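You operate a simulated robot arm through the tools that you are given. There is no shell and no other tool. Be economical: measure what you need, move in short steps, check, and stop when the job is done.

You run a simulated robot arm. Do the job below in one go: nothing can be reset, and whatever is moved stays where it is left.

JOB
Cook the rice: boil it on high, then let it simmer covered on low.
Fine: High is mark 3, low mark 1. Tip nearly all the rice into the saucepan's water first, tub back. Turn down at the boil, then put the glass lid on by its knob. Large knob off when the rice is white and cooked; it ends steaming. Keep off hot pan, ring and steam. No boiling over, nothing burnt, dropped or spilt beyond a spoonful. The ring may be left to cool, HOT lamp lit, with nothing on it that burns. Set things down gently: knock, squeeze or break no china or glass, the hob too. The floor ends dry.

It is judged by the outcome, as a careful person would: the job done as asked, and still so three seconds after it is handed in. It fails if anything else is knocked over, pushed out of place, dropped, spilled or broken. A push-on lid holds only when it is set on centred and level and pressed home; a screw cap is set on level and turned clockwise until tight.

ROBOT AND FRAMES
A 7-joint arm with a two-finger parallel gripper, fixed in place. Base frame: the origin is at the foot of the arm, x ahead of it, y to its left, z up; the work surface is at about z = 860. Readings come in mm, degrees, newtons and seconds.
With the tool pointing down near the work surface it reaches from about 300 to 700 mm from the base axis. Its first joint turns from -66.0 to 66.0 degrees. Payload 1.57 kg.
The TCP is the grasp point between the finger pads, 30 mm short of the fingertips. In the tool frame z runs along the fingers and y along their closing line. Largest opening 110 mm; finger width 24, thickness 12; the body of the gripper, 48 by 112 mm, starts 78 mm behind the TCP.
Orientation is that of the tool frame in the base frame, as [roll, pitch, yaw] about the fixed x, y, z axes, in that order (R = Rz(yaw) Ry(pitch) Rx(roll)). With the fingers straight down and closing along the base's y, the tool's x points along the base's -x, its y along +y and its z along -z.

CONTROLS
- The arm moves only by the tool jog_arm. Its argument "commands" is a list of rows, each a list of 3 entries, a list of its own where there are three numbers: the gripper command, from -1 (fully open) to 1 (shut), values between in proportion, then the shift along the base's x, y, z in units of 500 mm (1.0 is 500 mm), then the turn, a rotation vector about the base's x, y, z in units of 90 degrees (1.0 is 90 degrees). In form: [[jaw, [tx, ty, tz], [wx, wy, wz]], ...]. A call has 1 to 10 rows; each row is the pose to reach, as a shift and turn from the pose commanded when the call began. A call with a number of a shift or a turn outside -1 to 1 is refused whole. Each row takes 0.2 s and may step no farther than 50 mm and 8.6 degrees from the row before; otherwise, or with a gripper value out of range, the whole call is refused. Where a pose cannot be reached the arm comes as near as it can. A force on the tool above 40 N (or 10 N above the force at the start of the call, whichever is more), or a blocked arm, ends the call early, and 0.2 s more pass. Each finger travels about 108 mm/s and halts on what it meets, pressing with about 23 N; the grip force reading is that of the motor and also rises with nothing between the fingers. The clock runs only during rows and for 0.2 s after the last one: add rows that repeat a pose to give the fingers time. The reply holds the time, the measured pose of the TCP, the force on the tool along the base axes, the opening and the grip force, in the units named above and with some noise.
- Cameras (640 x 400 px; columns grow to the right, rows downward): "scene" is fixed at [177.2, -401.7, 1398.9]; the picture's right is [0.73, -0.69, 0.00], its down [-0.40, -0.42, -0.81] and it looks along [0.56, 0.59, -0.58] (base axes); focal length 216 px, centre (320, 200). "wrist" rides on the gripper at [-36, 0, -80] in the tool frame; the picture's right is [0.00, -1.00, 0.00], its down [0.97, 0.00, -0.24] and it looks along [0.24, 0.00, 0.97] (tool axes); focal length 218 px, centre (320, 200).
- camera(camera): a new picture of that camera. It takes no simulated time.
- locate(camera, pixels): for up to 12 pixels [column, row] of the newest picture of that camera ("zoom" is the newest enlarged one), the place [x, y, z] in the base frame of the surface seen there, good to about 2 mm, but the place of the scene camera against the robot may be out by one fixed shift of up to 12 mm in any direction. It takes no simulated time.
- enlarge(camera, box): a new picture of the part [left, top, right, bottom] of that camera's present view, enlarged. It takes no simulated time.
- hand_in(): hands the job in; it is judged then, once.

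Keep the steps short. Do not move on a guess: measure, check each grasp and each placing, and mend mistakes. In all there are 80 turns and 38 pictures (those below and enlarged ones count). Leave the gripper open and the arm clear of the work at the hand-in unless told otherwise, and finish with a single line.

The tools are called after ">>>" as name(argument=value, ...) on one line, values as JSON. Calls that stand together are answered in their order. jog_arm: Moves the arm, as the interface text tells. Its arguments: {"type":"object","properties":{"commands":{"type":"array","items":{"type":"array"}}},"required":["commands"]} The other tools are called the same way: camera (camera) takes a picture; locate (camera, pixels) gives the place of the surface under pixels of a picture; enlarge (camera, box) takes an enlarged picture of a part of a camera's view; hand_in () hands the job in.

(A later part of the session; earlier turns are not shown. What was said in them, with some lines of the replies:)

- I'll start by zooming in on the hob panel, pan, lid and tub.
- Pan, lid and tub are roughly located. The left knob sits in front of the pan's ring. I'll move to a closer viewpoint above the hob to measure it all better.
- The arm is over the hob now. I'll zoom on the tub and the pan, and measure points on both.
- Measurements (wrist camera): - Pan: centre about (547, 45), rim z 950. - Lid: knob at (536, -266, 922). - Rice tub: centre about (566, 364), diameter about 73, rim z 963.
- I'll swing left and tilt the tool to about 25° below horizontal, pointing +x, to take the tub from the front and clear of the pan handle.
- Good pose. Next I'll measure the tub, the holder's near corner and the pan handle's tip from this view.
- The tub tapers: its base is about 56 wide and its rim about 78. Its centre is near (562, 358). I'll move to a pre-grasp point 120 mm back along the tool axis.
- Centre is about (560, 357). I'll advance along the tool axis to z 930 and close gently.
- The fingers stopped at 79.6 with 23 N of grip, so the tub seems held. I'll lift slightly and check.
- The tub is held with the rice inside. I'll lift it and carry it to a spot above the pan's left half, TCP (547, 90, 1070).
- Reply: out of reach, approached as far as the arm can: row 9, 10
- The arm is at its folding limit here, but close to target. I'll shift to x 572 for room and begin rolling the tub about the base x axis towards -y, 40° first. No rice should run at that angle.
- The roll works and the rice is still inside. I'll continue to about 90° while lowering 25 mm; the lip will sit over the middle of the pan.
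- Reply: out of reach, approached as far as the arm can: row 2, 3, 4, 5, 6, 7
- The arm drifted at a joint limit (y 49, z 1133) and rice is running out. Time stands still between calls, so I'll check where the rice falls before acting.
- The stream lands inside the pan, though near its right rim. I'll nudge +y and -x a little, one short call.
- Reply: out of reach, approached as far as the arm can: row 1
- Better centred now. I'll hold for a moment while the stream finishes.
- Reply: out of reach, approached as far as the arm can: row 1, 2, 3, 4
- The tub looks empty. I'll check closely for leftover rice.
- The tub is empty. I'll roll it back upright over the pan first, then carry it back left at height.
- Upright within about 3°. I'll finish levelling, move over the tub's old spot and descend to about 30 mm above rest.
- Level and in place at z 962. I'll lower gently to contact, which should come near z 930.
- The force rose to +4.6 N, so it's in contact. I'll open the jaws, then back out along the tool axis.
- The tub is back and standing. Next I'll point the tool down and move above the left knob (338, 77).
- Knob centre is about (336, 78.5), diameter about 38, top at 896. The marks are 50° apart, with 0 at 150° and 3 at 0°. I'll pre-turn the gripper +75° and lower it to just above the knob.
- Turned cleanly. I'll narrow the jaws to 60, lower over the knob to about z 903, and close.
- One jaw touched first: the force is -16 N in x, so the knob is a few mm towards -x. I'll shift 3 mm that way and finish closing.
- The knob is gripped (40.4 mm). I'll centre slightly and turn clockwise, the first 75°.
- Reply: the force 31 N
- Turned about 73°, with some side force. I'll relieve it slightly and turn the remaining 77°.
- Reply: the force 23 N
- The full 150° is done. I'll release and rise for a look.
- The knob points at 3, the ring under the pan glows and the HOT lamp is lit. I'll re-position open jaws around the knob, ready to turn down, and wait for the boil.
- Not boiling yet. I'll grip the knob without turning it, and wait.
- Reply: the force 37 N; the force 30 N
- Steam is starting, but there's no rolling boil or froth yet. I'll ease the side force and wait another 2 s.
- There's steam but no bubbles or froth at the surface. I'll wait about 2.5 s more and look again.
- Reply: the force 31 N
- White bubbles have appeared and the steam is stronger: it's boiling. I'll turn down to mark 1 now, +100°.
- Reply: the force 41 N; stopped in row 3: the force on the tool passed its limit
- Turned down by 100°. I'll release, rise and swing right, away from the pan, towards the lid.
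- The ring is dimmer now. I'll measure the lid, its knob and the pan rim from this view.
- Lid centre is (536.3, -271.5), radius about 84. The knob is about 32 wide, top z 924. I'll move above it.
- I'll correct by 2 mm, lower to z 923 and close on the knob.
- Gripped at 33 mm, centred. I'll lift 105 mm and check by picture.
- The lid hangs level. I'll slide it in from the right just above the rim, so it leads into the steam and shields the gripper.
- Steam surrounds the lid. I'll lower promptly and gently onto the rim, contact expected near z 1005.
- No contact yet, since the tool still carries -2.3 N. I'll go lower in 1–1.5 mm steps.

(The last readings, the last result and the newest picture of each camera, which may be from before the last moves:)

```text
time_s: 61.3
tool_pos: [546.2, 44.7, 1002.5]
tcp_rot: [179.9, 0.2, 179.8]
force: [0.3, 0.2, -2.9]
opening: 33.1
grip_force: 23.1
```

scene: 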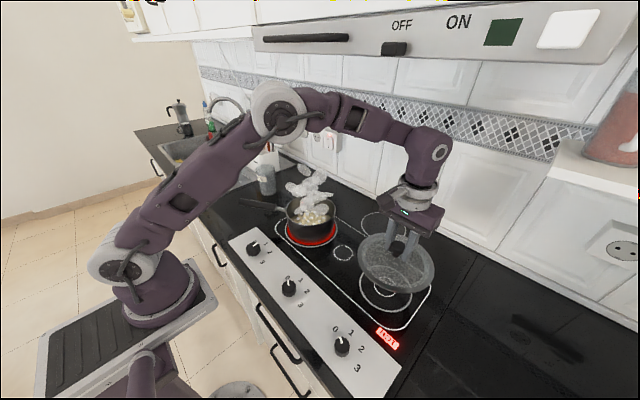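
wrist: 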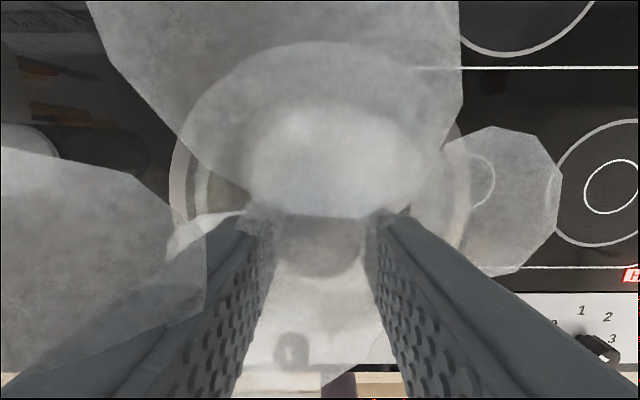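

>>> jog_arm(commands=[[0.6, [0, 0, -0.003], [0, 0, 0]], [0.6, [0, 0, -0.006], [0, 0, 0]], [0.6, [0, 0, -0.006], [0, 0, 0]]])

>>> enlarge(camera="scene", box=[250, 150, 380, 260])

```text
time_s: 62.1
tool_pos: [545.4, 45.5, 1000.3]
tcp_rot: [180.0, 0.1, 180.0]
force: [-2.5, 2.4, 12.5]
opening: 33.2
grip_force: 22.9
```

```text
3.64 times, centred on (315, 205) of scene
```

zoom: 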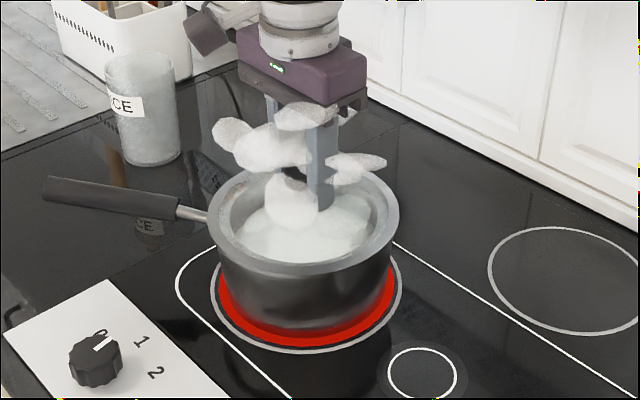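

The lid is seated: 12.5 N of contact at z 1000, concentric with the rim. The ring is at low and the pointer at 1. I'll release, rise a little and pull back towards the robot, away from the steam.

>>> jog_arm(commands=[[0.6, [0, 0, 0.003], [0, 0, 0]], [0.2, [0, 0, 0.003], [0, 0, 0]], [-0.1, [0, 0, 0.003], [0, 0, 0]], [-0.1, [0, 0, 0.003], [0, 0, 0]], [-0.1, [0, 0, 0.08], [0, 0, 0]], [-0.1, [-0.06, 0, 0.14], [0, 0, 0]], [-0.1, [-0.15, 0.01, 0.15], [0, 0, 0]], [-0.1, [-0.24, 0.03, 0.15], [0, 0, 0]], [-0.1, [-0.33, 0.05, 0.15], [0, 0, 0]], [-0.1, [-0.42, 0.068, 0.15], [0, 0, 0]]])

>>> camera(camera="scene")

```text
time_s: 64.3
tool_pos: [335.9, 78.5, 1074.5]
tcp_rot: [-179.9, 0.2, 179.9]
force: [0.0, 0.6, 0.0]
opening: 60.8
grip_force: 0.2
```

```text
6 pictures are left
```

scene: 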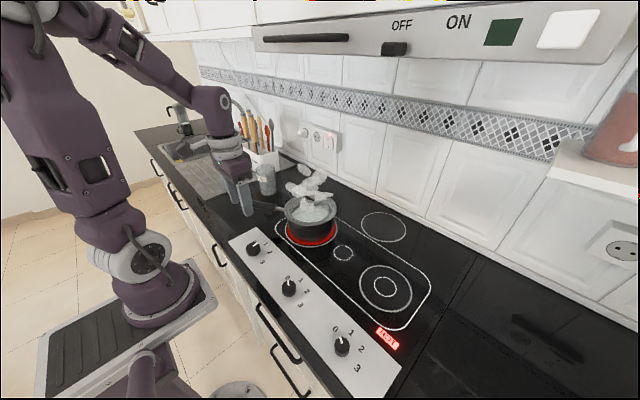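

The lid sits on the pan. I'll lower open jaws around the hob knob, ready to switch off, and let the rice simmer.

>>> jog_arm(commands=[[-0.1, [-0.003, 0, -0.08], [0, 0, 0]], [-0.1, [-0.003, 0, -0.16], [0, 0, 0]], [-0.1, [-0.003, 0, -0.24], [0, 0, 0]], [-0.1, [-0.003, 0, -0.31], [0, 0, 0]], [-0.1, [-0.003, 0, -0.342], [0, 0, 0]], [-0.1, [-0.003, 0, -0.342], [0, 0, 0]], [-0.1, [-0.003, 0, -0.342], [0, 0, 0]], [-0.1, [-0.003, 0, -0.342], [0, 0, 0]], [-0.1, [-0.003, 0, -0.342], [0, 0, 0]], [-0.1, [-0.003, 0, -0.342], [0, 0, 0]]])

>>> jog_arm(commands=[[-0.1, [0, 0, 0], [0, 0, 0]], [-0.1, [0, 0, 0], [0, 0, 0]], [-0.1, [0, 0, 0], [0, 0, 0]], [-0.1, [0, 0, 0], [0, 0, 0]], [-0.1, [0, 0, 0], [0, 0, 0]], [-0.1, [0, 0, 0], [0, 0, 0]], [-0.1, [0, 0, 0], [0, 0, 0]], [-0.1, [0, 0, 0], [0, 0, 0]], [-0.1, [0, 0, 0], [0, 0, 0]], [-0.1, [0, 0, 0], [0, 0, 0]]])

>>> jog_arm(commands=[[-0.1, [0, 0, 0], [0, 0, 0]], [-0.1, [0, 0, 0], [0, 0, 0]], [-0.1, [0, 0, 0], [0, 0, 0]], [-0.1, [0, 0, 0], [0, 0, 0]], [-0.1, [0, 0, 0], [0, 0, 0]], [-0.1, [0, 0, 0], [0, 0, 0]], [-0.1, [0, 0, 0], [0, 0, 0]], [-0.1, [0, 0, 0], [0, 0, 0]], [-0.1, [0, 0, 0], [0, 0, 0]], [-0.1, [0, 0, 0], [0, 0, 0]]])

>>> enlarge(camera="scene", box=[266, 166, 356, 256])

```text
time_s: 66.5
tool_pos: [334.8, 78.7, 907.8]
tcp_rot: [180.0, 0.2, 179.9]
force: [-0.8, -0.7, 0.5]
opening: 60.7
grip_force: 0.1
```

```text
time_s: 68.7
tool_pos: [334.5, 77.3, 905.5]
tcp_rot: [179.9, 0.2, 179.8]
force: [0.0, -0.3, -0.3]
opening: 60.4
grip_force: 0.0
```

```text
time_s: 70.9
tool_pos: [333.4, 77.7, 906.2]
tcp_rot: [180.0, 0.2, -180.0]
force: [-0.5, -0.7, -0.4]
opening: 60.3
grip_force: 0.1
```

```text
4.44 times, centred on (311, 211) of scene
```

zoom: 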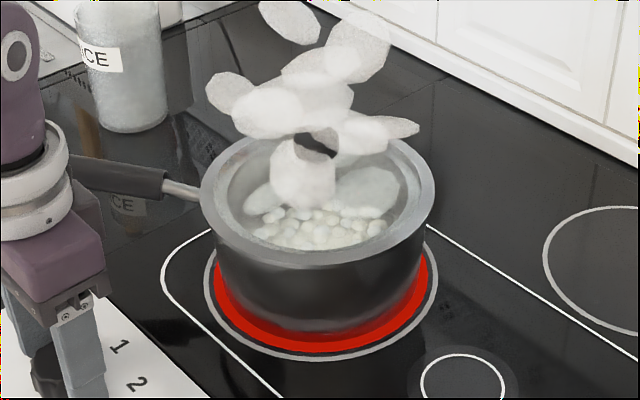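

Through the lid the rice looks paler, but it's still bubbling, so I can't judge it yet. I'll grip the knob and wait about 7 s more.

>>> jog_arm(commands=[[0.2, [0.001, 0.003, -0.003], [0, 0, 0]], [0.5, [0.001, 0.003, -0.003], [0, 0, 0]], [0.5, [0.001, 0.003, -0.003], [0, 0, 0]], [0.5, [0.001, 0.003, -0.003], [0, 0, 0]], [0.5, [0.001, 0.003, -0.003], [0, 0, 0]], [0.5, [0.001, 0.003, -0.003], [0, 0, 0]], [0.5, [0.001, 0.003, -0.003], [0, 0, 0]], [0.5, [0.001, 0.003, -0.003], [0, 0, 0]], [0.5, [0.001, 0.003, -0.003], [0, 0, 0]], [0.5, [0.001, 0.003, -0.003], [0, 0, 0]]])

>>> jog_arm(commands=[[0.5, [0, 0, 0], [0, 0, 0]], [0.5, [0, 0, 0], [0, 0, 0]], [0.5, [0, 0, 0], [0, 0, 0]], [0.5, [0, 0, 0], [0, 0, 0]], [0.5, [0, 0, 0], [0, 0, 0]], [0.5, [0, 0, 0], [0, 0, 0]], [0.5, [0, 0, 0], [0, 0, 0]], [0.5, [0, 0, 0], [0, 0, 0]], [0.5, [0, 0, 0], [0, 0, 0]], [0.5, [0, 0, 0], [0, 0, 0]]])

>>> jog_arm(commands=[[0.5, [0, 0, 0], [0, 0, 0]], [0.5, [0, 0, 0], [0, 0, 0]], [0.5, [0, 0, 0], [0, 0, 0]], [0.5, [0, 0, 0], [0, 0, 0]], [0.5, [0, 0, 0], [0, 0, 0]], [0.5, [0, 0, 0], [0, 0, 0]], [0.5, [0, 0, 0], [0, 0, 0]], [0.5, [0, 0, 0], [0, 0, 0]], [0.5, [0, 0, 0], [0, 0, 0]], [0.5, [0, 0, 0], [0, 0, 0]]])

>>> enlarge(camera="scene", box=[266, 166, 356, 256])

```text
time_s: 73.1
tool_pos: [336.1, 80.2, 904.6]
tcp_rot: [179.9, 0.2, 179.9]
force: [5.8, -24.9, 16.1]
opening: 41.0
grip_force: 45.2
```

```text
time_s: 75.3
tool_pos: [334.2, 79.1, 904.6]
tcp_rot: [179.9, 0.2, 180.0]
force: [6.3, -30.1, 12.6]
opening: 40.9
grip_force: 44.9
```

```text
time_s: 77.5
tool_pos: [334.6, 78.4, 904.4]
tcp_rot: [179.9, 0.2, 179.9]
force: [4.6, -31.6, 5.9]
opening: 40.9
grip_force: 44.9
```

```text
4.44 times, centred on (311, 211) of scene
```

zoom: 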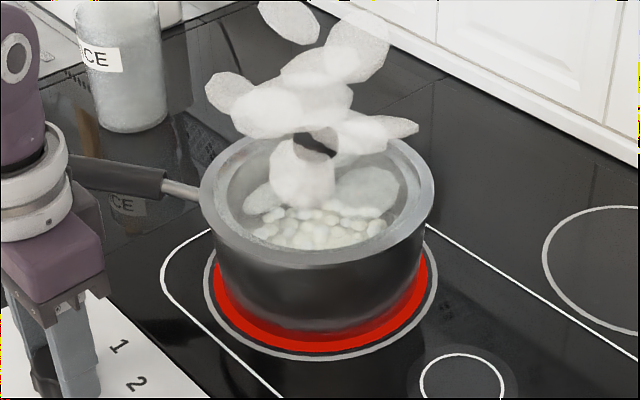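

Slightly whiter. Four pictures are left. I'll ease the side force on the knob and simmer about 9 s more before looking.

>>> jog_arm(commands=[[0.5, [0, -0.003, 0], [0, 0, 0]], [0.5, [0, -0.003, 0], [0, 0, 0]], [0.5, [0, -0.003, 0], [0, 0, 0]], [0.5, [0, -0.003, 0], [0, 0, 0]], [0.5, [0, -0.003, 0], [0, 0, 0]], [0.5, [0, -0.003, 0], [0, 0, 0]], [0.5, [0, -0.003, 0], [0, 0, 0]], [0.5, [0, -0.003, 0], [0, 0, 0]], [0.5, [0, -0.003, 0], [0, 0, 0]], [0.5, [0, -0.003, 0], [0, 0, 0]]])

>>> jog_arm(commands=[[0.5, [0, 0, 0], [0, 0, 0]], [0.5, [0, 0, 0], [0, 0, 0]], [0.5, [0, 0, 0], [0, 0, 0]], [0.5, [0, 0, 0], [0, 0, 0]], [0.5, [0, 0, 0], [0, 0, 0]], [0.5, [0, 0, 0], [0, 0, 0]], [0.5, [0, 0, 0], [0, 0, 0]], [0.5, [0, 0, 0], [0, 0, 0]], [0.5, [0, 0, 0], [0, 0, 0]], [0.5, [0, 0, 0], [0, 0, 0]]])

>>> jog_arm(commands=[[0.5, [0, 0, 0], [0, 0, 0]], [0.5, [0, 0, 0], [0, 0, 0]], [0.5, [0, 0, 0], [0, 0, 0]], [0.5, [0, 0, 0], [0, 0, 0]], [0.5, [0, 0, 0], [0, 0, 0]], [0.5, [0, 0, 0], [0, 0, 0]], [0.5, [0, 0, 0], [0, 0, 0]], [0.5, [0, 0, 0], [0, 0, 0]], [0.5, [0, 0, 0], [0, 0, 0]], [0.5, [0, 0, 0], [0, 0, 0]]])

>>> jog_arm(commands=[[0.5, [0, 0, 0], [0, 0, 0]], [0.5, [0, 0, 0], [0, 0, 0]], [0.5, [0, 0, 0], [0, 0, 0]], [0.5, [0, 0, 0], [0, 0, 0]], [0.5, [0, 0, 0], [0, 0, 0]], [0.5, [0, 0, 0], [0, 0, 0]], [0.5, [0, 0, 0], [0, 0, 0]], [0.5, [0, 0, 0], [0, 0, 0]], [0.5, [0, 0, 0], [0, 0, 0]], [0.5, [0, 0, 0], [0, 0, 0]]])

>>> enlarge(camera="scene", box=[266, 166, 356, 256])

```text
time_s: 79.7
tool_pos: [335.2, 78.9, 904.5]
tcp_rot: [179.8, 0.2, 179.9]
force: [-10.1, 9.3, 18.0]
opening: 40.5
grip_force: 44.1
```

```text
time_s: 81.9
tool_pos: [334.4, 78.9, 903.4]
tcp_rot: [179.9, 0.2, 179.9]
force: [-9.5, 17.6, 10.5]
opening: 40.7
grip_force: 45.2
```

```text
time_s: 84.1
tool_pos: [335.1, 80.8, 905.0]
tcp_rot: [179.9, 0.2, 179.9]
force: [-7.9, 20.3, 6.1]
opening: 40.9
grip_force: 45.5
```

```text
time_s: 86.3
tool_pos: [333.7, 80.4, 904.1]
tcp_rot: [179.9, 0.2, 179.8]
force: [-7.5, 20.5, 3.9]
opening: 40.4
grip_force: 45.1
```

```text
4.44 times, centred on (311, 211) of scene
```

zoom: 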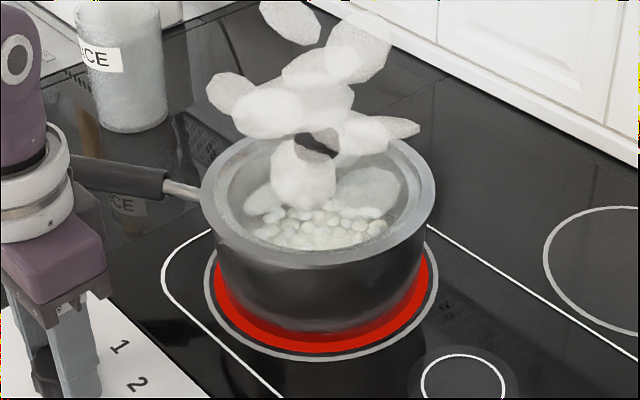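

Nearly unchanged from 9 s ago, so the colour is settling. I'll simmer about 11 s more to be safe, then compare once more.

>>> jog_arm(commands=[[0.5, [0, 0.001, 0], [0, 0, 0]], [0.5, [0, 0.001, 0], [0, 0, 0]], [0.5, [0, 0.001, 0], [0, 0, 0]], [0.5, [0, 0.001, 0], [0, 0, 0]], [0.5, [0, 0.001, 0], [0, 0, 0]], [0.5, [0, 0.001, 0], [0, 0, 0]], [0.5, [0, 0.001, 0], [0, 0, 0]], [0.5, [0, 0.001, 0], [0, 0, 0]], [0.5, [0, 0.001, 0], [0, 0, 0]], [0.5, [0, 0.001, 0], [0, 0, 0]]])

>>> jog_arm(commands=[[0.5, [0, 0, 0], [0, 0, 0]], [0.5, [0, 0, 0], [0, 0, 0]], [0.5, [0, 0, 0], [0, 0, 0]], [0.5, [0, 0, 0], [0, 0, 0]], [0.5, [0, 0, 0], [0, 0, 0]], [0.5, [0, 0, 0], [0, 0, 0]], [0.5, [0, 0, 0], [0, 0, 0]], [0.5, [0, 0, 0], [0, 0, 0]], [0.5, [0, 0, 0], [0, 0, 0]], [0.5, [0, 0, 0], [0, 0, 0]]])

>>> jog_arm(commands=[[0.5, [0, 0, 0], [0, 0, 0]], [0.5, [0, 0, 0], [0, 0, 0]], [0.5, [0, 0, 0], [0, 0, 0]], [0.5, [0, 0, 0], [0, 0, 0]], [0.5, [0, 0, 0], [0, 0, 0]], [0.5, [0, 0, 0], [0, 0, 0]], [0.5, [0, 0, 0], [0, 0, 0]], [0.5, [0, 0, 0], [0, 0, 0]], [0.5, [0, 0, 0], [0, 0, 0]], [0.5, [0, 0, 0], [0, 0, 0]]])

>>> jog_arm(commands=[[0.5, [0, 0, 0], [0, 0, 0]], [0.5, [0, 0, 0], [0, 0, 0]], [0.5, [0, 0, 0], [0, 0, 0]], [0.5, [0, 0, 0], [0, 0, 0]], [0.5, [0, 0, 0], [0, 0, 0]], [0.5, [0, 0, 0], [0, 0, 0]], [0.5, [0, 0, 0], [0, 0, 0]], [0.5, [0, 0, 0], [0, 0, 0]], [0.5, [0, 0, 0], [0, 0, 0]], [0.5, [0, 0, 0], [0, 0, 0]]])

>>> jog_arm(commands=[[0.5, [0, 0, 0], [0, 0, 0]], [0.5, [0, 0, 0], [0, 0, 0]], [0.5, [0, 0, 0], [0, 0, 0]], [0.5, [0, 0, 0], [0, 0, 0]], [0.5, [0, 0, 0], [0, 0, 0]], [0.5, [0, 0, 0], [0, 0, 0]], [0.5, [0, 0, 0], [0, 0, 0]], [0.5, [0, 0, 0], [0, 0, 0]], [0.5, [0, 0, 0], [0, 0, 0]], [0.5, [0, 0, 0], [0, 0, 0]]])

>>> enlarge(camera="scene", box=[266, 166, 356, 256])

```text
time_s: 88.5
tool_pos: [333.1, 79.3, 903.6]
tcp_rot: [179.8, 0.3, 179.9]
force: [-14.7, 29.0, 22.9]
opening: 40.9
grip_force: 44.8
```

```text
time_s: 90.7
tool_pos: [335.0, 79.8, 903.9]
tcp_rot: [179.9, 0.1, 179.9]
force: [-15.1, 29.7, 14.5]
opening: 40.8
grip_force: 44.8
```

```text
time_s: 92.9
tool_pos: [335.7, 79.6, 902.7]
tcp_rot: [179.9, 0.2, 180.0]
force: [-13.9, 28.9, 7.0]
opening: 40.6
grip_force: 45.3
```

```text
time_s: 95.1
tool_pos: [336.2, 79.1, 904.3]
tcp_rot: [179.9, 0.2, 179.9]
force: [-13.7, 30.3, 2.7]
opening: 40.7
grip_force: 45.5
```

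```text
time_s: 97.3
tool_pos: [335.2, 79.4, 903.5]
tcp_rot: [179.9, 0.2, 179.9]
force: [-13.9, 28.5, 0.5]
opening: 40.6
grip_force: 45.2
```

```text
4.44 times, centred on (311, 211) of scene
```

zoom: 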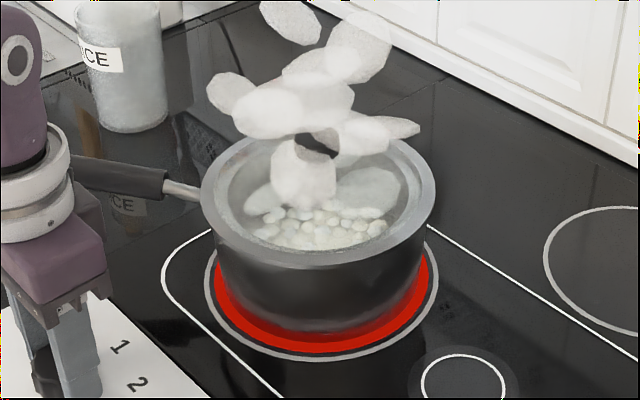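

No change between 86 s and 97 s: the rice is white, steam still rises, nothing browned. I'll turn the knob off, +50°.

>>> jog_arm(commands=[[0.5, [0.001, -0.003, 0], [0, 0, 0]], [0.5, [0.001, -0.003, 0], [0, 0, 0.093]], [0.5, [0.001, -0.003, 0], [0, 0, 0.186]], [0.5, [0.001, -0.003, 0], [0, 0, 0.279]], [0.5, [0.001, -0.003, 0], [0, 0, 0.372]], [0.5, [0.001, -0.003, 0], [0, 0, 0.465]], [0.5, [0.001, -0.003, 0], [0, 0, 0.556]], [0.5, [0.001, -0.003, 0], [0, 0, 0.556]]])

```text
time_s: 97.6
tool_pos: [334.9, 80.1, 903.4]
tcp_rot: [179.8, 0.2, -179.8]
force: [-6.5, 7.7, 9.3]
opening: 40.6
grip_force: 45.1
stopped in row 1: the force on the tool passed its limit (the readings are from after the stop); the commanded pose is now the measured one
```

The call ended early on force and is now re-based at the measured pose with lower force. I'll turn again from here.

>>> jog_arm(commands=[[0.5, [0, 0, 0], [0, 0, 0.093]], [0.5, [0, 0, 0], [0, 0, 0.186]], [0.5, [0, 0, 0], [0, 0, 0.279]], [0.5, [0, 0, 0], [0, 0, 0.372]], [0.5, [0, 0, 0], [0, 0, 0.465]], [0.5, [0, 0, 0], [0, 0, 0.556]], [0.5, [0, 0, 0], [0, 0, 0.556]]])

```text
time_s: 99.2
tool_pos: [335.9, 80.2, 901.9]
tcp_rot: [179.9, 0.2, -129.9]
force: [-7.6, 18.5, -2.8]
opening: 41.0
grip_force: 45.1
```

Turned 50°. I'll release, rise clear and check with the wrist camera.

>>> jog_arm(commands=[[-0.1, [0, 0, 0], [0, 0, 0]], [-0.1, [0, 0, 0], [0, 0, 0]], [-0.1, [0, 0, 0.08], [0, 0, 0]], [-0.1, [0, 0, 0.16], [0, 0, 0]], [-0.5, [0, 0, 0.25], [0, 0, -0.09]], [-1, [0, 0, 0.34], [0, 0, -0.18]], [-1, [0, 0, 0.4], [0, 0, -0.27]], [-1, [0, 0, 0.4], [0, 0, -0.36]], [-1, [0, 0, 0.4], [0, 0, -0.45]], [-1, [0, 0, 0.4], [0, 0, -0.54]]])

>>> camera(camera="wrist")

```text
time_s: 101.4
tool_pos: [337.5, 81.3, 1103.8]
tcp_rot: [-180.0, 0.1, -178.6]
force: [0.5, 0.2, -0.3]
opening: 109.7
grip_force: 0.1
```

```text
1 pictures are left
```

wrist: 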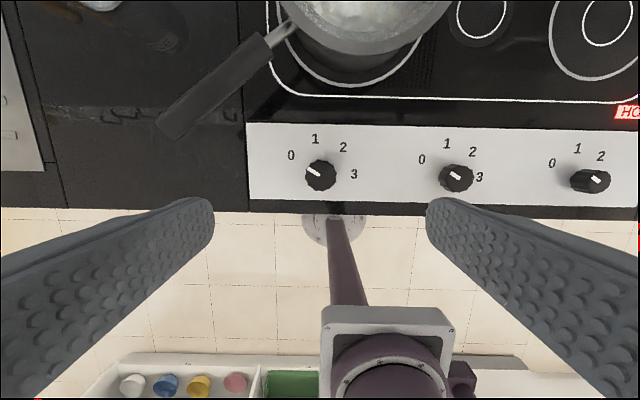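

The knob points at 0 like its neighbours, the ring is dark and HOT is still lit. I'll raise the arm clear and take a last look.

>>> jog_arm(commands=[[-1, [0, 0.03, 0.08], [0, 0, 0]], [-1, [0, 0.06, 0.16], [0, 0, 0]], [-1, [0, 0.1, 0.24], [0, 0, 0]], [-1, [0, 0.1, 0.24], [0, 0, 0]]])

>>> enlarge(camera="scene", box=[200, 130, 440, 380])

```text
time_s: 102.4
tool_pos: [334.8, 128.1, 1223.4]
tcp_rot: [179.8, 0.2, -178.6]
force: [0.2, 0.6, 0.1]
opening: 110.0
grip_force: 0.0
```

```text
1.60 times, centred on (320, 255) of scene
```

zoom: 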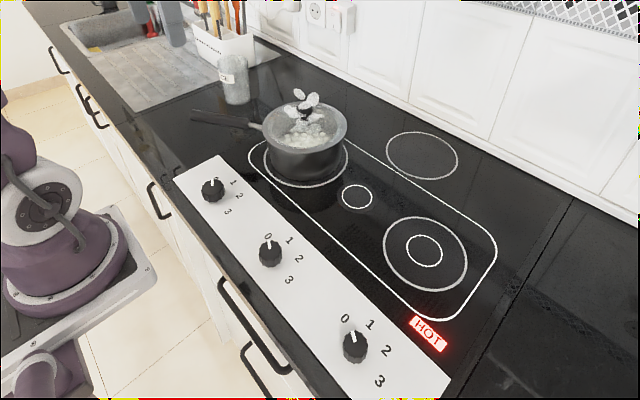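

The lid is on, the rice is white and lightly steaming, the knob is off, the tub is back and nothing is spilt. The arm is clear, so I'm handing in.

>>> hand_in()

```text
The job is handed in.
```

The rice is cooked white and steaming under its lid, the large ring's knob is off with the HOT lamp still lit, the tub is back in place, and I saw no spills.
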